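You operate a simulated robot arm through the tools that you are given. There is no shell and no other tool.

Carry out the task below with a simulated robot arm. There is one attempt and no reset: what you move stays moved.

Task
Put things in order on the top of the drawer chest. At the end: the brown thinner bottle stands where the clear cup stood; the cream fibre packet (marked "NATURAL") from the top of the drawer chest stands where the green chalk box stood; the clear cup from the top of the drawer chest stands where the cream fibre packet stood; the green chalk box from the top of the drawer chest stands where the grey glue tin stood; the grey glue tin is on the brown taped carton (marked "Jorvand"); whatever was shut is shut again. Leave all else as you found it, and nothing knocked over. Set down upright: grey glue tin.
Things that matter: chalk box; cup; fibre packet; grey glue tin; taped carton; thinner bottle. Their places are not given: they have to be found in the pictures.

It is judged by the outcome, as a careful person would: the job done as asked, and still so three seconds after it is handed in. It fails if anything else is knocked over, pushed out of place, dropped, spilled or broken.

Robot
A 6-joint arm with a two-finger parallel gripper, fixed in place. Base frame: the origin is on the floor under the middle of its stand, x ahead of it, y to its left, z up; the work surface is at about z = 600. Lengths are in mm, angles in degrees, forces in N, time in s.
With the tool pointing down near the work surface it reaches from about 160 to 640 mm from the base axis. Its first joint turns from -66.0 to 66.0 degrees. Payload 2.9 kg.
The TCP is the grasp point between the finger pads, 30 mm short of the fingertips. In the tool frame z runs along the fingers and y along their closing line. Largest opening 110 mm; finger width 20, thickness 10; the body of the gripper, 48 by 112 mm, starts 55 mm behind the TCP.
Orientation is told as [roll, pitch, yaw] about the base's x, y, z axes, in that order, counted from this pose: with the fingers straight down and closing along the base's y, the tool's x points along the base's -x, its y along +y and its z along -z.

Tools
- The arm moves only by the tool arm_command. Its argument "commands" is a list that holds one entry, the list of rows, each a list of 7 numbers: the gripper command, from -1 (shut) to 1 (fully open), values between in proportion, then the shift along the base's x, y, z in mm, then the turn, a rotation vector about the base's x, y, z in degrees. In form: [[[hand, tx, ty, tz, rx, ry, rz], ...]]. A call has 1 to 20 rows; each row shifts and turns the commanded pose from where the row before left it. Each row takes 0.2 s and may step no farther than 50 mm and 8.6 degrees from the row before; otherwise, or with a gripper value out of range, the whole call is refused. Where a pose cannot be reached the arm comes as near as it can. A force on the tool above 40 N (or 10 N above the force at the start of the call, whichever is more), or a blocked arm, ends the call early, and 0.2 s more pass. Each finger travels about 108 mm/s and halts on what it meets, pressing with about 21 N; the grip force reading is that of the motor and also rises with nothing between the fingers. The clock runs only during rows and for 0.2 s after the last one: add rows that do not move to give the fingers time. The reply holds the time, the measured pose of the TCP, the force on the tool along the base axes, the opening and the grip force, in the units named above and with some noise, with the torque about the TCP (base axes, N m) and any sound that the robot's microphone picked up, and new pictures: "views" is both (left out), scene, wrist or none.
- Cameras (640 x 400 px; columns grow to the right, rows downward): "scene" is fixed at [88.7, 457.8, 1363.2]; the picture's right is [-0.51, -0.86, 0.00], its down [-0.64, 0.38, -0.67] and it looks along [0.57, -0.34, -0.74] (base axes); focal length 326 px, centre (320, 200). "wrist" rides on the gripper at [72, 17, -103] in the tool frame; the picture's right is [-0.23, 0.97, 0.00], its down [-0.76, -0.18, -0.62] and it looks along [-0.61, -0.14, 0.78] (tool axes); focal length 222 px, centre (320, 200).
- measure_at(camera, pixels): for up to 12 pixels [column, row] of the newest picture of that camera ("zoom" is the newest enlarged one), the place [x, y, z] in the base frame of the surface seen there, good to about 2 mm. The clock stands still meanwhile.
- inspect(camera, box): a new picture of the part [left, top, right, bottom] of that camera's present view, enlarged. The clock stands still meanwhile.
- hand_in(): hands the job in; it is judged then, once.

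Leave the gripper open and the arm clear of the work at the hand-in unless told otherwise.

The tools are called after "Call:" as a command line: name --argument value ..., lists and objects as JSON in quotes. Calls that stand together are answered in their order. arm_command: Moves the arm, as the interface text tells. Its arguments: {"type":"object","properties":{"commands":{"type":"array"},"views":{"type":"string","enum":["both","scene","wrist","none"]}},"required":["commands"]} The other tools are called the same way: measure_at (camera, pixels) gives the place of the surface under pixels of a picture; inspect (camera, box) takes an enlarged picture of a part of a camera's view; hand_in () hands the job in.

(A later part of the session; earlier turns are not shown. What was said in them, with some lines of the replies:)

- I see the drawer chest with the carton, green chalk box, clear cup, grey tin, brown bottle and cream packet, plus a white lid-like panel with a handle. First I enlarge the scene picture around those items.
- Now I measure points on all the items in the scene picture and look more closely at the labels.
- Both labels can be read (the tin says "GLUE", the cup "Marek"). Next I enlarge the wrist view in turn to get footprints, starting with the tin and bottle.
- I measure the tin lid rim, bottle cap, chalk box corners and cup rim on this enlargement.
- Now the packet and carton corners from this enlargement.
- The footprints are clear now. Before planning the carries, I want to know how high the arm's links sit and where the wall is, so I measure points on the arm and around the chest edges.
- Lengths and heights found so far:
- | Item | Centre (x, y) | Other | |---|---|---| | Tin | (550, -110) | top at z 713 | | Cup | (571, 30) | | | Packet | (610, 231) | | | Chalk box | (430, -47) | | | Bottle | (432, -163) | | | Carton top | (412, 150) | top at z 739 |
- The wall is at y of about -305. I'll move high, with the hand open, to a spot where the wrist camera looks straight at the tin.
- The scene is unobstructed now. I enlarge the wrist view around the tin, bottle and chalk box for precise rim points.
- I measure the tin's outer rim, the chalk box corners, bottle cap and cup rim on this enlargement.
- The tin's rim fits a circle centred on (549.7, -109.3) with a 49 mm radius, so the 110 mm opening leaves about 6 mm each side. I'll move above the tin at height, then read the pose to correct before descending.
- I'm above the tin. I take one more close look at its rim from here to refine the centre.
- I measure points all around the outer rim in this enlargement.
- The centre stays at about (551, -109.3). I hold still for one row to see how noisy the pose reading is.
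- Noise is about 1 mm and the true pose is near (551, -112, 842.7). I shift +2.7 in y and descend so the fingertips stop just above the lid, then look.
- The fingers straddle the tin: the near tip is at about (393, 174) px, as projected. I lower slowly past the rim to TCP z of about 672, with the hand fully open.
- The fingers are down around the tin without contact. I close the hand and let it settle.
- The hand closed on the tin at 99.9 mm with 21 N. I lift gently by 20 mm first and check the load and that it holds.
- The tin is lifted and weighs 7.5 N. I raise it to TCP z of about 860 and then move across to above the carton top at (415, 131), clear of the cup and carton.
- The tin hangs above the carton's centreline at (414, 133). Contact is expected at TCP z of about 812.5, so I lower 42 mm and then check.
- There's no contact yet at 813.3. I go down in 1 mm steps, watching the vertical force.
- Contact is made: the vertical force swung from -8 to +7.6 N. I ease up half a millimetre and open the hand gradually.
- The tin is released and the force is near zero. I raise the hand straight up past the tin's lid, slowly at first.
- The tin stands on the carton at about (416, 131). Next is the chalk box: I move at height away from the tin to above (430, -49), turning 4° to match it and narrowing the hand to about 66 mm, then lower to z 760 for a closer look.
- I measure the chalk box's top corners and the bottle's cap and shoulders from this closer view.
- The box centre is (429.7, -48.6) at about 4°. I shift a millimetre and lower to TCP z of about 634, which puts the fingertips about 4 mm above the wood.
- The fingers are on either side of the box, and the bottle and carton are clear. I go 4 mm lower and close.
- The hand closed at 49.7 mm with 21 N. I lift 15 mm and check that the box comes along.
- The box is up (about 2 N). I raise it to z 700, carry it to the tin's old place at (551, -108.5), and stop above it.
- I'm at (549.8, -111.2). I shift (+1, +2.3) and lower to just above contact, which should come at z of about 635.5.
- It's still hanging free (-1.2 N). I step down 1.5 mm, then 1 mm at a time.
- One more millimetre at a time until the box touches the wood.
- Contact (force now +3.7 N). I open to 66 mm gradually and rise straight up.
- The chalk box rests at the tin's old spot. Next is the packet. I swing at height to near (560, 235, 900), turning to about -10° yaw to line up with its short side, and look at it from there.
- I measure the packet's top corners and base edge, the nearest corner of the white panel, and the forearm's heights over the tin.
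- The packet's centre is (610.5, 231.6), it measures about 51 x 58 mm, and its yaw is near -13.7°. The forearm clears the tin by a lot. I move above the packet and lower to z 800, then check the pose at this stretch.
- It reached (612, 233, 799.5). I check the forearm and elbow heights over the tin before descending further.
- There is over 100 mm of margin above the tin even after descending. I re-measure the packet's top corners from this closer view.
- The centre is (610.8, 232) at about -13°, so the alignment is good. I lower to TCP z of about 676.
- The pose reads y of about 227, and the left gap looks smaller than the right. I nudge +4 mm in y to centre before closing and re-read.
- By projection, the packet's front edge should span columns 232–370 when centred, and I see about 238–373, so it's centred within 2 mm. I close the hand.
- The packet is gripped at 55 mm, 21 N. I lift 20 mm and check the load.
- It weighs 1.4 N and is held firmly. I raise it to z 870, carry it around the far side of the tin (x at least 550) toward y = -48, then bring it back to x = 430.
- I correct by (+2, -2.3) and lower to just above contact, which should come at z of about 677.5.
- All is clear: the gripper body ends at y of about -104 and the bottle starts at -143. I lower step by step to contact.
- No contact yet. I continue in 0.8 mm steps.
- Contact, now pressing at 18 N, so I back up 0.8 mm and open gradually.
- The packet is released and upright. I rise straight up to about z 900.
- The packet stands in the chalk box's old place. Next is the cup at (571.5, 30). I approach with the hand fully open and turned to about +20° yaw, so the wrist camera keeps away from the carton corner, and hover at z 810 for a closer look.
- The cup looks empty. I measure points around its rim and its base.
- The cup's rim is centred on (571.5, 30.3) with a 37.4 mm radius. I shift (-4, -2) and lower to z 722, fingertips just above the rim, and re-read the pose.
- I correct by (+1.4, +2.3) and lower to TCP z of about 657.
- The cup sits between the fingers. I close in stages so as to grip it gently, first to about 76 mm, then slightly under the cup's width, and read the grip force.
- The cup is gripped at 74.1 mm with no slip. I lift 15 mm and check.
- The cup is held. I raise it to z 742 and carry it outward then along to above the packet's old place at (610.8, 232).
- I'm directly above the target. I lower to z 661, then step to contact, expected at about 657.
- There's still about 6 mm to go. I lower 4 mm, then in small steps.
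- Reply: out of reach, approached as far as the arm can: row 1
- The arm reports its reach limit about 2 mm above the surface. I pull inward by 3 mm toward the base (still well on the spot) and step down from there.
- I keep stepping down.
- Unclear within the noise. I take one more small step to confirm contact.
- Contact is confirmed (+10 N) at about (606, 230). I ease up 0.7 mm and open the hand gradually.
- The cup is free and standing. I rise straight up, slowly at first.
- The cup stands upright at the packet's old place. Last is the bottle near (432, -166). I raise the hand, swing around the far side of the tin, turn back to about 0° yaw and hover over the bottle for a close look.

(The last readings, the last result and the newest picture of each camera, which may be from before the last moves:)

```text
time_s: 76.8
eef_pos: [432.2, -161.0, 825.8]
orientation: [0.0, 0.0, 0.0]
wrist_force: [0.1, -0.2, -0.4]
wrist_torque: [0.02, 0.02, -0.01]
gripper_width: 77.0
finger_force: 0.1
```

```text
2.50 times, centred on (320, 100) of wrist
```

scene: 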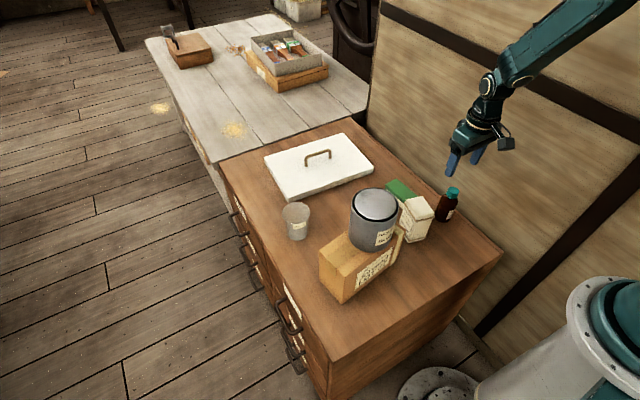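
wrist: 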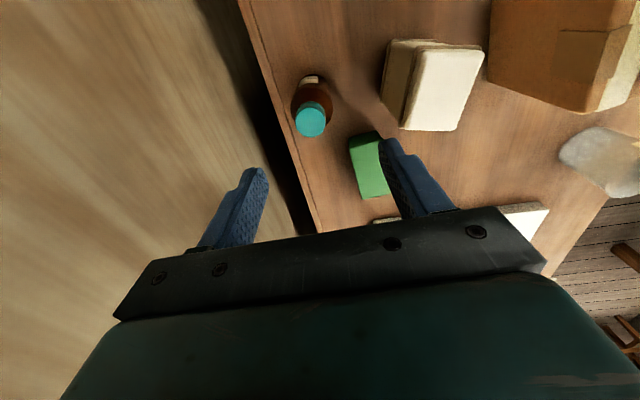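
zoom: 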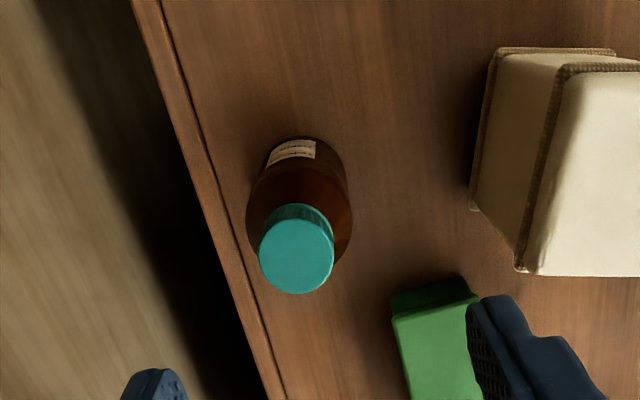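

I measure the bottle cap's edges and body sides, plus the packet's nearest edge.

Call:
measure_at --camera "zoom" --pixels '[[262, 252], [331, 250], [297, 290], [298, 222], [297, 256], [248, 205], [350, 195], [345, 235], [300, 142], [255, 180], [345, 175], [470, 200]]'

Call:
inspect --camera "scene" --box '[390, 170, 490, 250]'

```text
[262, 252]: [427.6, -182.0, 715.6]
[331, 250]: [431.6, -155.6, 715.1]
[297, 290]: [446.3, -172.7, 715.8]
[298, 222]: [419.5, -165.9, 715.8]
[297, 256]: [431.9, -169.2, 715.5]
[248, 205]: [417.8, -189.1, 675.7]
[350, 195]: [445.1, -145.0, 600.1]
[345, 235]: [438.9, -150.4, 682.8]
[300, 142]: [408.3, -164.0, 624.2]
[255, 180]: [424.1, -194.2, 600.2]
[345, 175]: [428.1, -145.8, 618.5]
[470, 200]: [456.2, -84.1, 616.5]
```

```text
5.00 times, centred on (440, 210) of scene
```

zoom: 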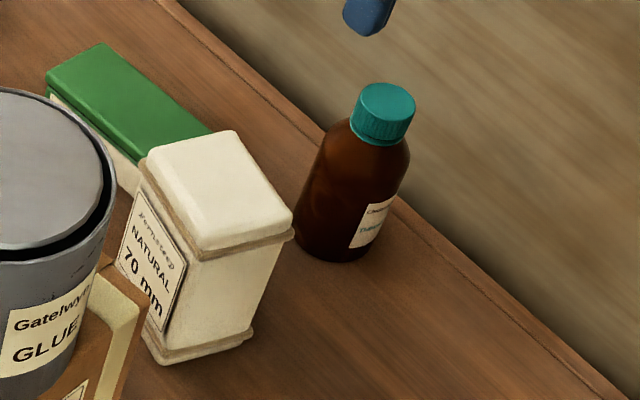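

The bottle's centre is (432, -169) with a body radius of about 24, straight-sided up to z of about 675. I shift -8 in y, lower to z 700 in steps, and re-read.

Call:
arm_command --commands '[[[0.4, 0, -8, 0, 0, 0, 0], [0.4, 0, 0, -40, 0, 0, 0], [0.4, 0, 0, -40, 0, 0, 0], [0.4, 0, 0, -30, 0, 0, 0], [0.4, 0, 0, 0, 0, 0, 0], [0.4, 0, 0, 0, 0, 0, 0]]]' --views "both"

```text
time_s: 78.2
eef_pos: [428.5, -172.4, 719.7]
orientation: [0.0, -0.1, -0.1]
wrist_force: [0.0, -0.7, 1.2]
wrist_torque: [-0.02, 0.0, 0.02]
gripper_width: 77.5
finger_force: 0.1
```

scene: 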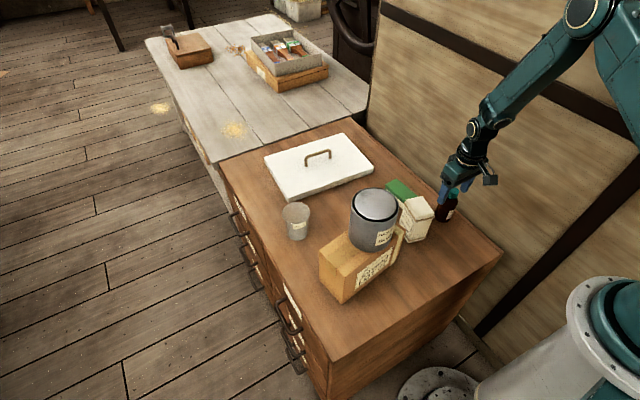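
wrist: 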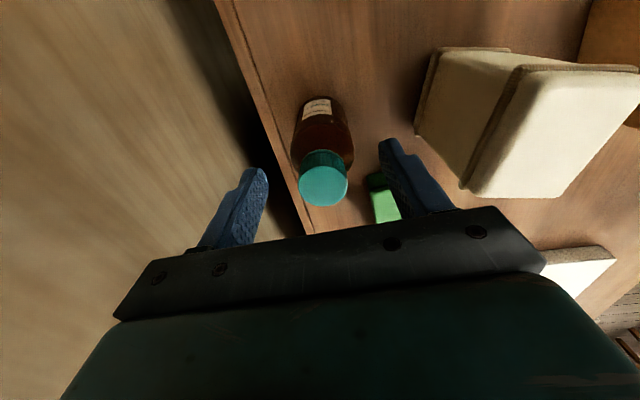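

The reading is a bit off from what I commanded, so I hold and re-read once more.

Call:
arm_command --commands '[[[0.4, 0, 0, 0, 0, 0, 0]]]' --views "none"

Call:
measure_at --camera "wrist" --pixels '[[323, 188], [303, 185], [345, 183], [322, 204], [322, 172]]'

```text
time_s: 78.6
eef_pos: [429.8, -172.4, 719.4]
orientation: [0.0, 0.0, 0.0]
wrist_force: [0.9, 0.6, -0.1]
wrist_torque: [0.02, -0.02, 0.01]
gripper_width: 77.1
finger_force: 0.1
```

```text
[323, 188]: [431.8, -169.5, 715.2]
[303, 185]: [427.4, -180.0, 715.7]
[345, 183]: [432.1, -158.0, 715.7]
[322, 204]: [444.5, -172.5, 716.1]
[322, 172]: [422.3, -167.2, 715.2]
```

The cap's centre is (432, -169.5), about 2–3 mm to +y of the hand. I shift (+2, +2.5) and lower to TCP z of about 671.

Call:
arm_command --commands '[[[0.4, 2, 2.5, -15, 0, 0, 0], [0.4, 0, 0, -15, 0, 0, 0], [0.4, 0, 0, -12, 0, 0, 0], [0.4, 0, 0, -6, 0, 0, 0], [0.4, 0, 0, 0, 0, 0, 0], [0.4, 0, 0, 0, 0, 0, 0]]]' --views "both"

```text
time_s: 80.0
eef_pos: [432.9, -170.6, 670.4]
orientation: [0.0, 0.0, 0.0]
wrist_force: [-0.7, -0.8, 0.0]
wrist_torque: [0.02, 0.03, 0.0]
gripper_width: 76.9
finger_force: 0.0
```

scene: 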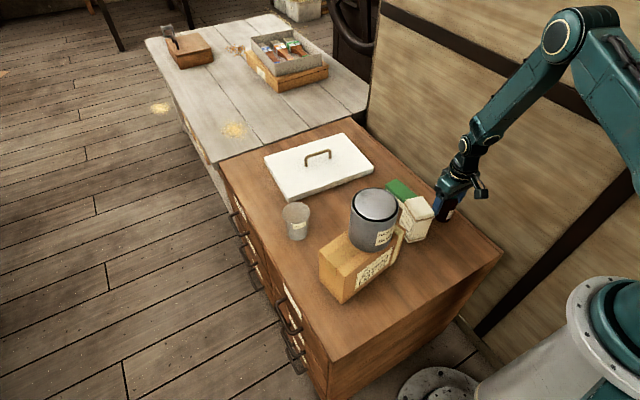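
wrist: 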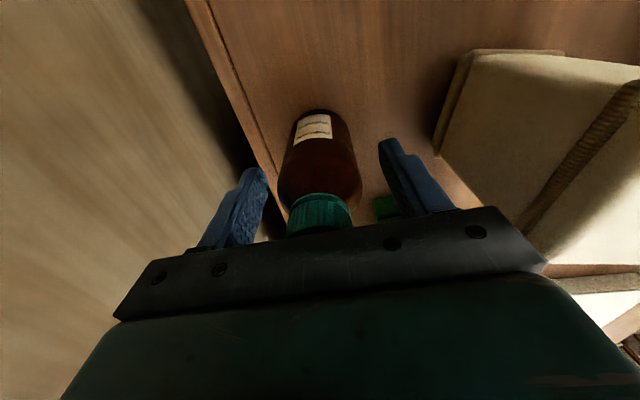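

The bottle is centred between the fingers. I go 2 mm lower and close gradually.

Call:
arm_command --commands '[[[0.4, 0, 0, -2, 0, 0, 0], [0.2, 0, 0, 0, 0, 0, 0], [0.05, 0, 0, 0, 0, 0, 0], [-0.05, 0, 0, 0, 0, 0, 0], [-0.25, 0, 0, 0, 0, 0, 0], [-1, 0, 0, 0, 0, 0, 0], [-1, 0, 0, 0, 0, 0, 0]]]' --views "wrist"

```text
time_s: 81.6
eef_pos: [433.6, -168.0, 670.0]
orientation: [0.0, -0.1, 0.0]
wrist_force: [-0.2, -2.0, 0.5]
wrist_torque: [-0.02, 0.04, 0.01]
gripper_width: 47.5
finger_force: 20.1
```

wrist: 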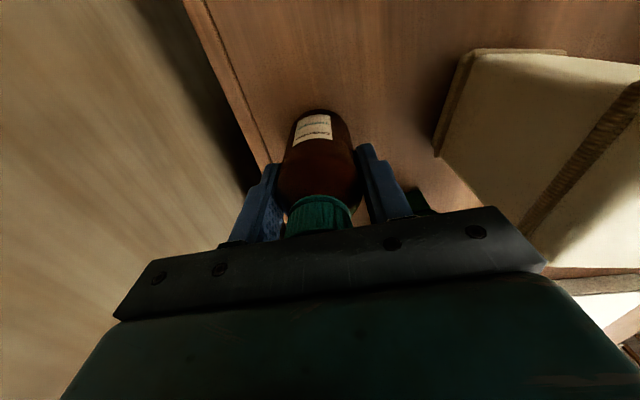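

The bottle is gripped at 47.5 mm. I lift 20 mm and check the hold.

Call:
arm_command --commands '[[[-1, 0, 0, 5, 0, 0, 0], [-1, 0, 0, 15, 0, 0, 0], [-1, 0, 0, 0, 0, 0, 0]]]' --views "both"

```text
time_s: 82.4
eef_pos: [433.1, -171.9, 690.0]
orientation: [0.0, -0.1, 0.0]
wrist_force: [0.4, 0.1, -2.0]
wrist_torque: [0.0, 0.01, 0.0]
gripper_width: 47.6
finger_force: 20.6
```

scene: 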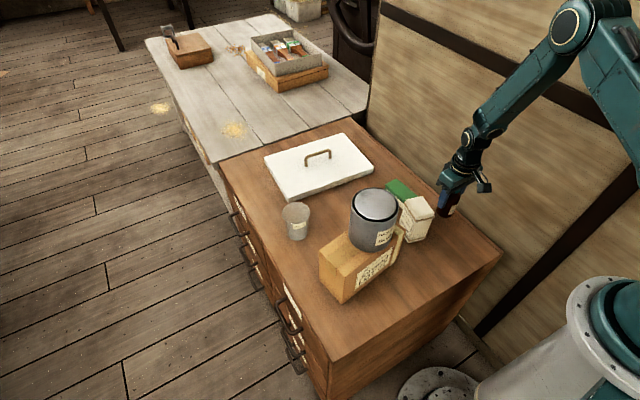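
wrist: 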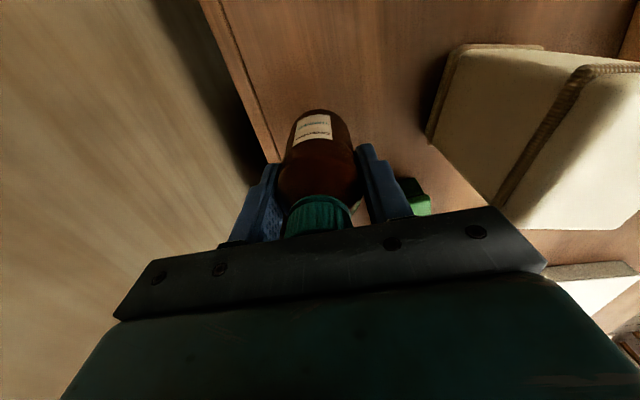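

It holds (2 N). I raise it to z 860, carry it over to above the cup's old place at (571.5, 30.3), turning to 20° yaw on the way so the camera stays away from the carton and tin.

Call:
arm_command --commands '[[[-1, 0, 0, 42.5, 0, 0, 0], [-1, 0, 0, 42.5, 0, 0, 0], [-1, 0, 0, 42.5, 0, 0, 0], [-1, 0, 0, 42.5, 0, 0, 0], [-1, 15, 15, 0, 0, 0, 4], [-1, 25, 35, 0, 0, 0, 4], [-1, 25, 37, 0, 0, 0, 4], [-1, 25, 37, 0, 0, 0, 4], [-1, 25, 37, 0, 0, 0, 4], [-1, 20, 30, 0, 0, 0, 0], [-1, 3.5, 9, 0, 0, 0, 0], [-1, 0, 0, 0, 0, 0, 0], [-1, 0, 0, 0, 0, 0, 0]]]' --views "both"

```text
time_s: 85.2
eef_pos: [573.4, 29.0, 861.1]
orientation: [0.0, 0.0, 20.1]
wrist_force: [0.3, 1.2, -2.2]
wrist_torque: [-0.04, -0.05, 0.02]
gripper_width: 47.5
finger_force: 21.0
```

scene: 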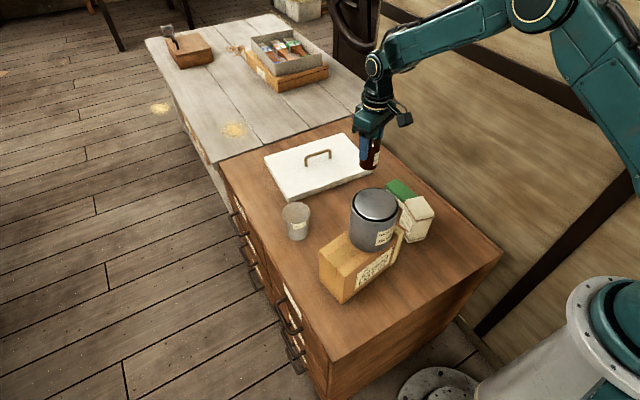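
wrist: 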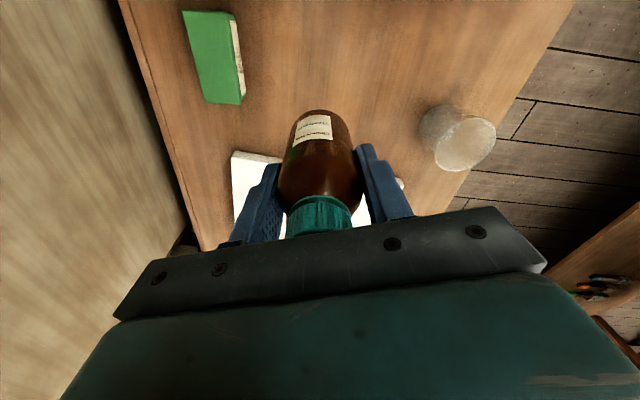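

I'm above the spot at (573, 29). I shift (-1.5, +1) and lower to z of about 676.

Call:
arm_command --commands '[[[-1, -1.5, 1, -40, 0, 0, 0], [-1, 0, 0, -40, 0, 0, 0], [-1, 0, 0, -40, 0, 0, 0], [-1, 0, 0, -35, 0, 0, 0], [-1, 0, 0, -20, 0, 0, 0], [-1, 0, 0, -9, 0, 0, 0], [-1, 0, 0, 0, 0, 0, 0], [-1, 0, 0, 0, 0, 0, 0]]]' --views "both"

```text
time_s: 87.0
eef_pos: [571.2, 28.5, 676.4]
orientation: [0.1, 0.1, 20.0]
wrist_force: [-0.4, -0.3, -2.3]
wrist_torque: [-0.02, 0.01, 0.02]
gripper_width: 47.7
finger_force: 20.6
```

scene: 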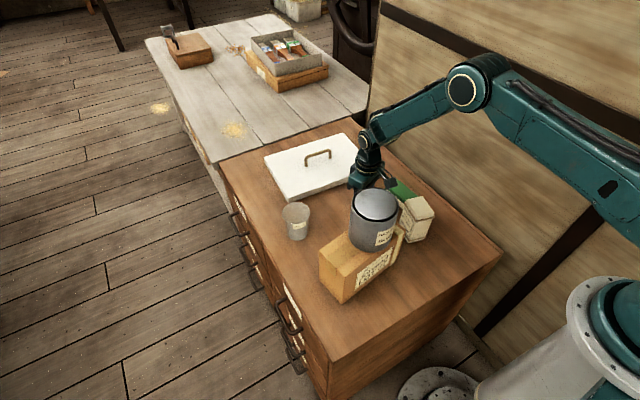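
wrist: 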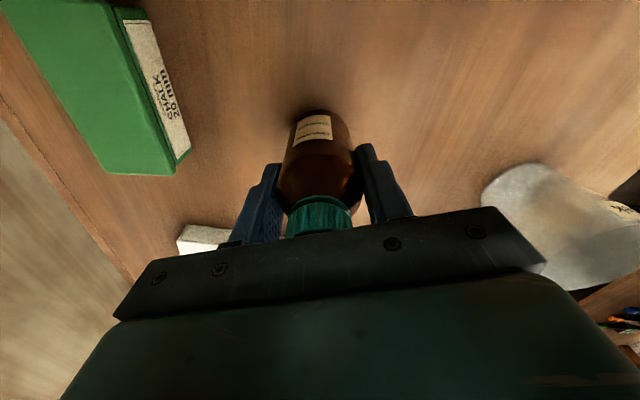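

I nudge (+0.3, +1.5) and step down toward contact at about 669.5.

Call:
arm_command --commands '[[[-1, 0.3, 1.5, -3, 0, 0, 0], [-1, 0, 0, -1.5, 0, 0, 0], [-1, 0, 0, 0, 0, 0, 0]]]' --views "none"

Call:
arm_command --commands '[[[-1, 0, 0, -1, 0, 0, 0], [-1, 0, 0, 0, 0, 0, 0]]]' --views "none"

Call:
arm_command --commands '[[[-1, 0, 0, -0.8, 0, 0, 0], [-1, 0, 0, 0, 0, 0, 0]]]' --views "none"

```text
time_s: 87.8
eef_pos: [570.6, 30.6, 671.9]
orientation: [0.0, -0.1, 20.0]
wrist_force: [0.3, 0.3, -1.7]
wrist_torque: [0.02, -0.02, -0.02]
gripper_width: 47.5
finger_force: 21.2
```

```text
time_s: 88.4
eef_pos: [571.7, 30.4, 671.5]
orientation: [-0.1, 0.0, 20.0]
wrist_force: [0.6, -0.2, -1.9]
wrist_torque: [-0.01, -0.01, -0.01]
gripper_width: 47.6
finger_force: 21.1
```

```text
time_s: 89.0
eef_pos: [570.9, 30.7, 669.9]
orientation: [0.0, 0.0, 20.0]
wrist_force: [-1.1, 0.6, 1.0]
wrist_torque: [0.01, 0.08, 0.02]
gripper_width: 47.6
finger_force: 20.8
```

Contact is starting (force went from -1.9 to +1.0 N). I take a 0.4 mm step to seat it, then open gradually.

Call:
arm_command --commands '[[[-1, 0, 0, -0.4, 0, 0, 0], [-1, 0, 0, 0, 0, 0, 0]]]' --views "none"

Call:
arm_command --commands '[[[-0.1, 0, 0, 0, 0, 0, 0], [0.0, 0, 0, 0, 0, 0, 0], [0.2, 0, 0, 0, 0, 0, 0], [0.4, 0, 0, 0, 0, 0, 0], [0.4, 0, 0, 0, 0, 0, 0]]]' --views "wrist"

```text
time_s: 89.6
eef_pos: [571.5, 30.5, 670.2]
orientation: [0.0, -0.2, 19.9]
wrist_force: [-2.4, -4.0, 11.2]
wrist_torque: [-0.07, 0.29, 0.05]
gripper_width: 47.5
finger_force: 21.6
```

```text
time_s: 90.8
eef_pos: [571.8, 30.7, 668.7]
orientation: [0.0, 0.0, 20.0]
wrist_force: [-0.3, -0.3, -0.1]
wrist_torque: [-0.03, 0.05, 0.01]
gripper_width: 76.9
finger_force: 0.2
```

wrist: 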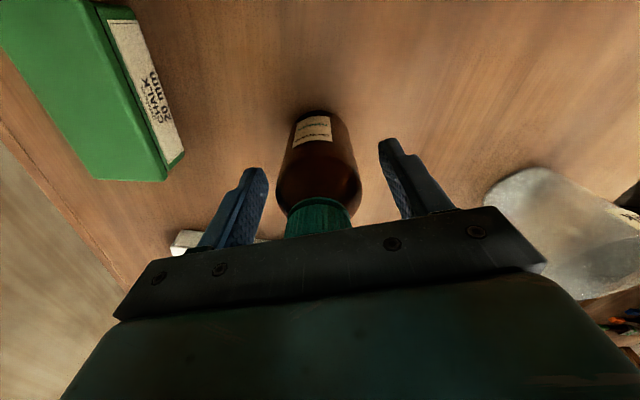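

The bottle is released and stands upright. I rise straight up well clear.

Call:
arm_command --commands '[[[0.4, 0, 0, 8, 0, 0, 0], [0.4, 0, 0, 15, 0, 0, 0], [0.4, 0, 0, 25, 0, 0, 0], [0.4, 0, 0, 40, 0, 0, 0], [0.4, 0, 0, 45, 0, 0, 0], [0.4, 0, 0, 45, 0, 0, 0], [0.4, 0, 0, 45, 0, 0, 0], [0.4, 0, 0, 45, 0, 0, 0], [0.7, 0, 0, 30, 0, 0, 0], [1, 0, 0, 0, 0, 0, 0], [1, 0, 0, 0, 0, 0, 0]]]' --views "both"

```text
time_s: 93.2
eef_pos: [573.7, 30.6, 967.1]
orientation: [0.0, 0.1, 20.0]
wrist_force: [0.0, 0.4, -1.0]
wrist_torque: [0.04, -0.01, 0.0]
gripper_width: 110.1
finger_force: 0.1
```

scene: 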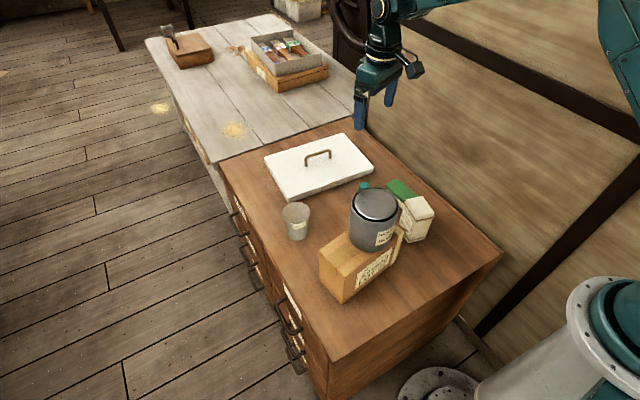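
wrist: 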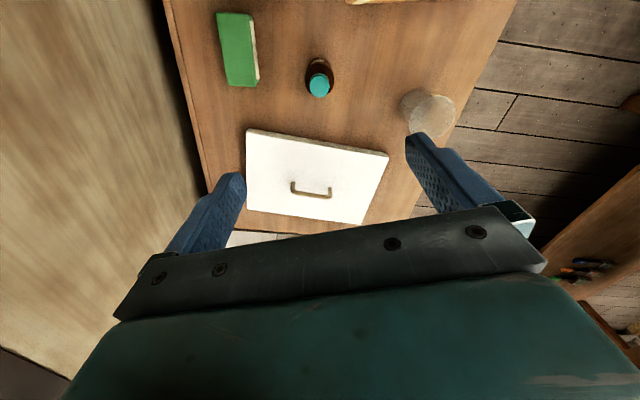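

All five moves are done. I bring the arm back and up, clear of the work, and take a final look to verify positions.

Call:
arm_command --commands '[[[1, -30, 0, 10, 0, 0, -5], [1, -35, 0, 10, 0, 0, -5], [1, -35, -5, 10, 0, 0, -5], [1, -35, -10, 10, 0, 0, -5], [1, -30, -10, 0, 0, 0, 0], [1, 0, 0, 0, 0, 0, 0], [1, 0, 0, 0, 0, 0, 0]]]' --views "both"

Call:
inspect --camera "scene" --box '[250, 130, 510, 310]'

Call:
inspect --camera "wrist" --box '[220, 0, 520, 200]'

```text
time_s: 94.8
eef_pos: [406.3, 2.9, 1005.0]
orientation: [0.0, -0.1, 0.0]
wrist_force: [0.0, 0.8, 0.0]
wrist_torque: [0.02, 0.03, 0.03]
gripper_width: 110.1
finger_force: 0.1
```

scene: 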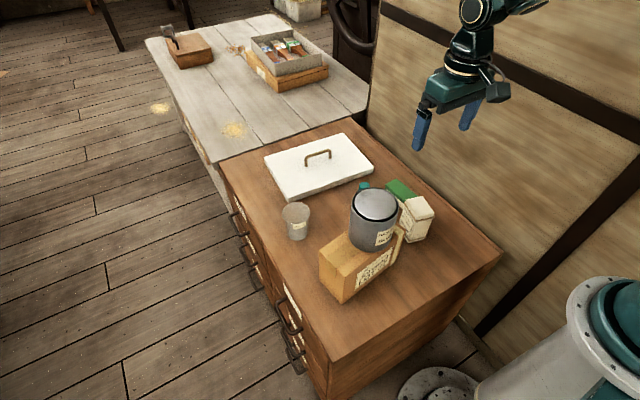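
wrist: 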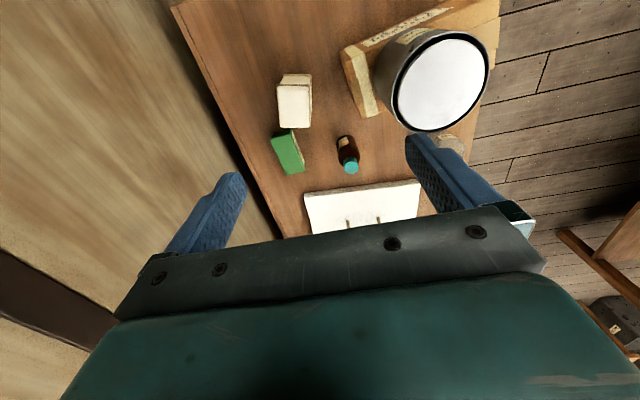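

```text
2.22 times, centred on (380, 220) of scene
```

zoom: 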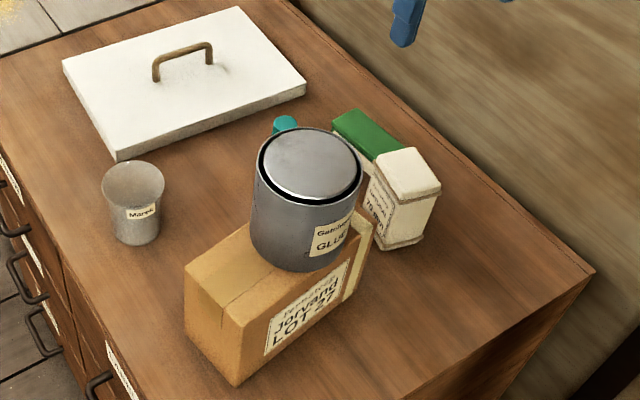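

```text
2.00 times, centred on (370, 100) of wrist
```

zoom: 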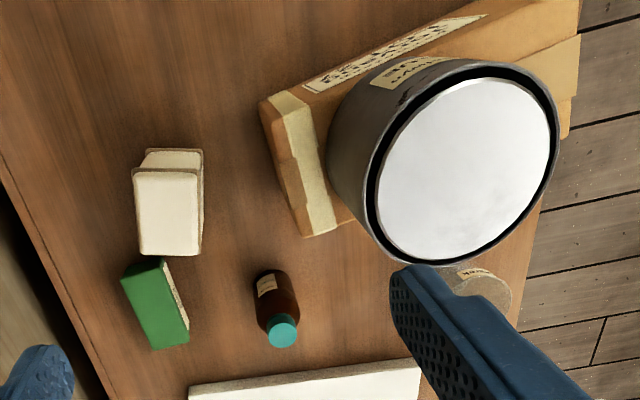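

I measure final positions on this wrist enlargement and in the scene view, including the carton and white panel, to be sure neither has moved.

Call:
measure_at --camera "zoom" --pixels '[[283, 332], [137, 172], [198, 173], [200, 252], [145, 252], [124, 280], [155, 262], [188, 338], [156, 346], [263, 104], [303, 234], [465, 170]]'

Call:
measure_at --camera "scene" --pixels '[[296, 208], [296, 236], [321, 254], [345, 273], [342, 302], [402, 244], [323, 285], [320, 170], [375, 204], [265, 155], [373, 168], [417, 208]]'

```text
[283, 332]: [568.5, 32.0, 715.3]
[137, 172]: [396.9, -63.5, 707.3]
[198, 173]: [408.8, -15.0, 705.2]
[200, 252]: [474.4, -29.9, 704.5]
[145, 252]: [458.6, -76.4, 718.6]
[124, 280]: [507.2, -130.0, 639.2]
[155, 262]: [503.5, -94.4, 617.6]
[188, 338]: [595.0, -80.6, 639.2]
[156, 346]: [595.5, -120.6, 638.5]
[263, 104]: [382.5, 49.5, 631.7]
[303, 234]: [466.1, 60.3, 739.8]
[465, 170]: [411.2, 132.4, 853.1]
```

```text
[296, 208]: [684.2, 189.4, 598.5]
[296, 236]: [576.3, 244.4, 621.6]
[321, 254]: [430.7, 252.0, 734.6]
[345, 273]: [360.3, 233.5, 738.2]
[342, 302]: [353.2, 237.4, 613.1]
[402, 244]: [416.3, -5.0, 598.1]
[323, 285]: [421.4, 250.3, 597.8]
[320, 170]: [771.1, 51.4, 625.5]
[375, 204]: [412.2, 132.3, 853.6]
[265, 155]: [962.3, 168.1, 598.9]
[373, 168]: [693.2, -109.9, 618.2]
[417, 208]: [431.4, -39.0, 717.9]
```

All checks agree:

| Item | Final place | Wanted |
|---|---|---|
| Bottle | (569, 32) | cup's place (571, 30) |
| Packet | (431, -48) | chalk box's place (430, -49) |
| Cup | about (606, 230) | packet's place (611, 232) |
| Chalk box | (550, -107) | tin's place (551, -109) |
| Tin | upright at (412, 132) | on the carton |

The carton and white panel measure the same as at the start. I opened no drawer or lid, so everything that was shut is still shut. The hand is open and the arm is clear, so I hand in.

Call:
hand_in

```text
The job is handed in.
```

The top of the drawer chest is now arranged as you asked, and I have handed the job in. I don't have the judge's verdict.

- **Grey glue tin:** upright on the brown "Jorvand" carton.
- **Green chalk box:** where the tin stood, within about 3 mm.
- **Cream "NATURAL" fibre packet:** where the chalk box stood, within about 3 mm.
- **Clear cup:** where the packet stood, about 5 mm nearer the robot because the arm ran out of reach there.
- **Brown thinner bottle:** where the cup stood, within about 3 mm.

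Nothing was knocked over. I opened no drawer or lid, so everything that was shut stayed shut. The carton and the white panel measured the same at the end as at the start. The gripper is open and the arm is clear of the work.
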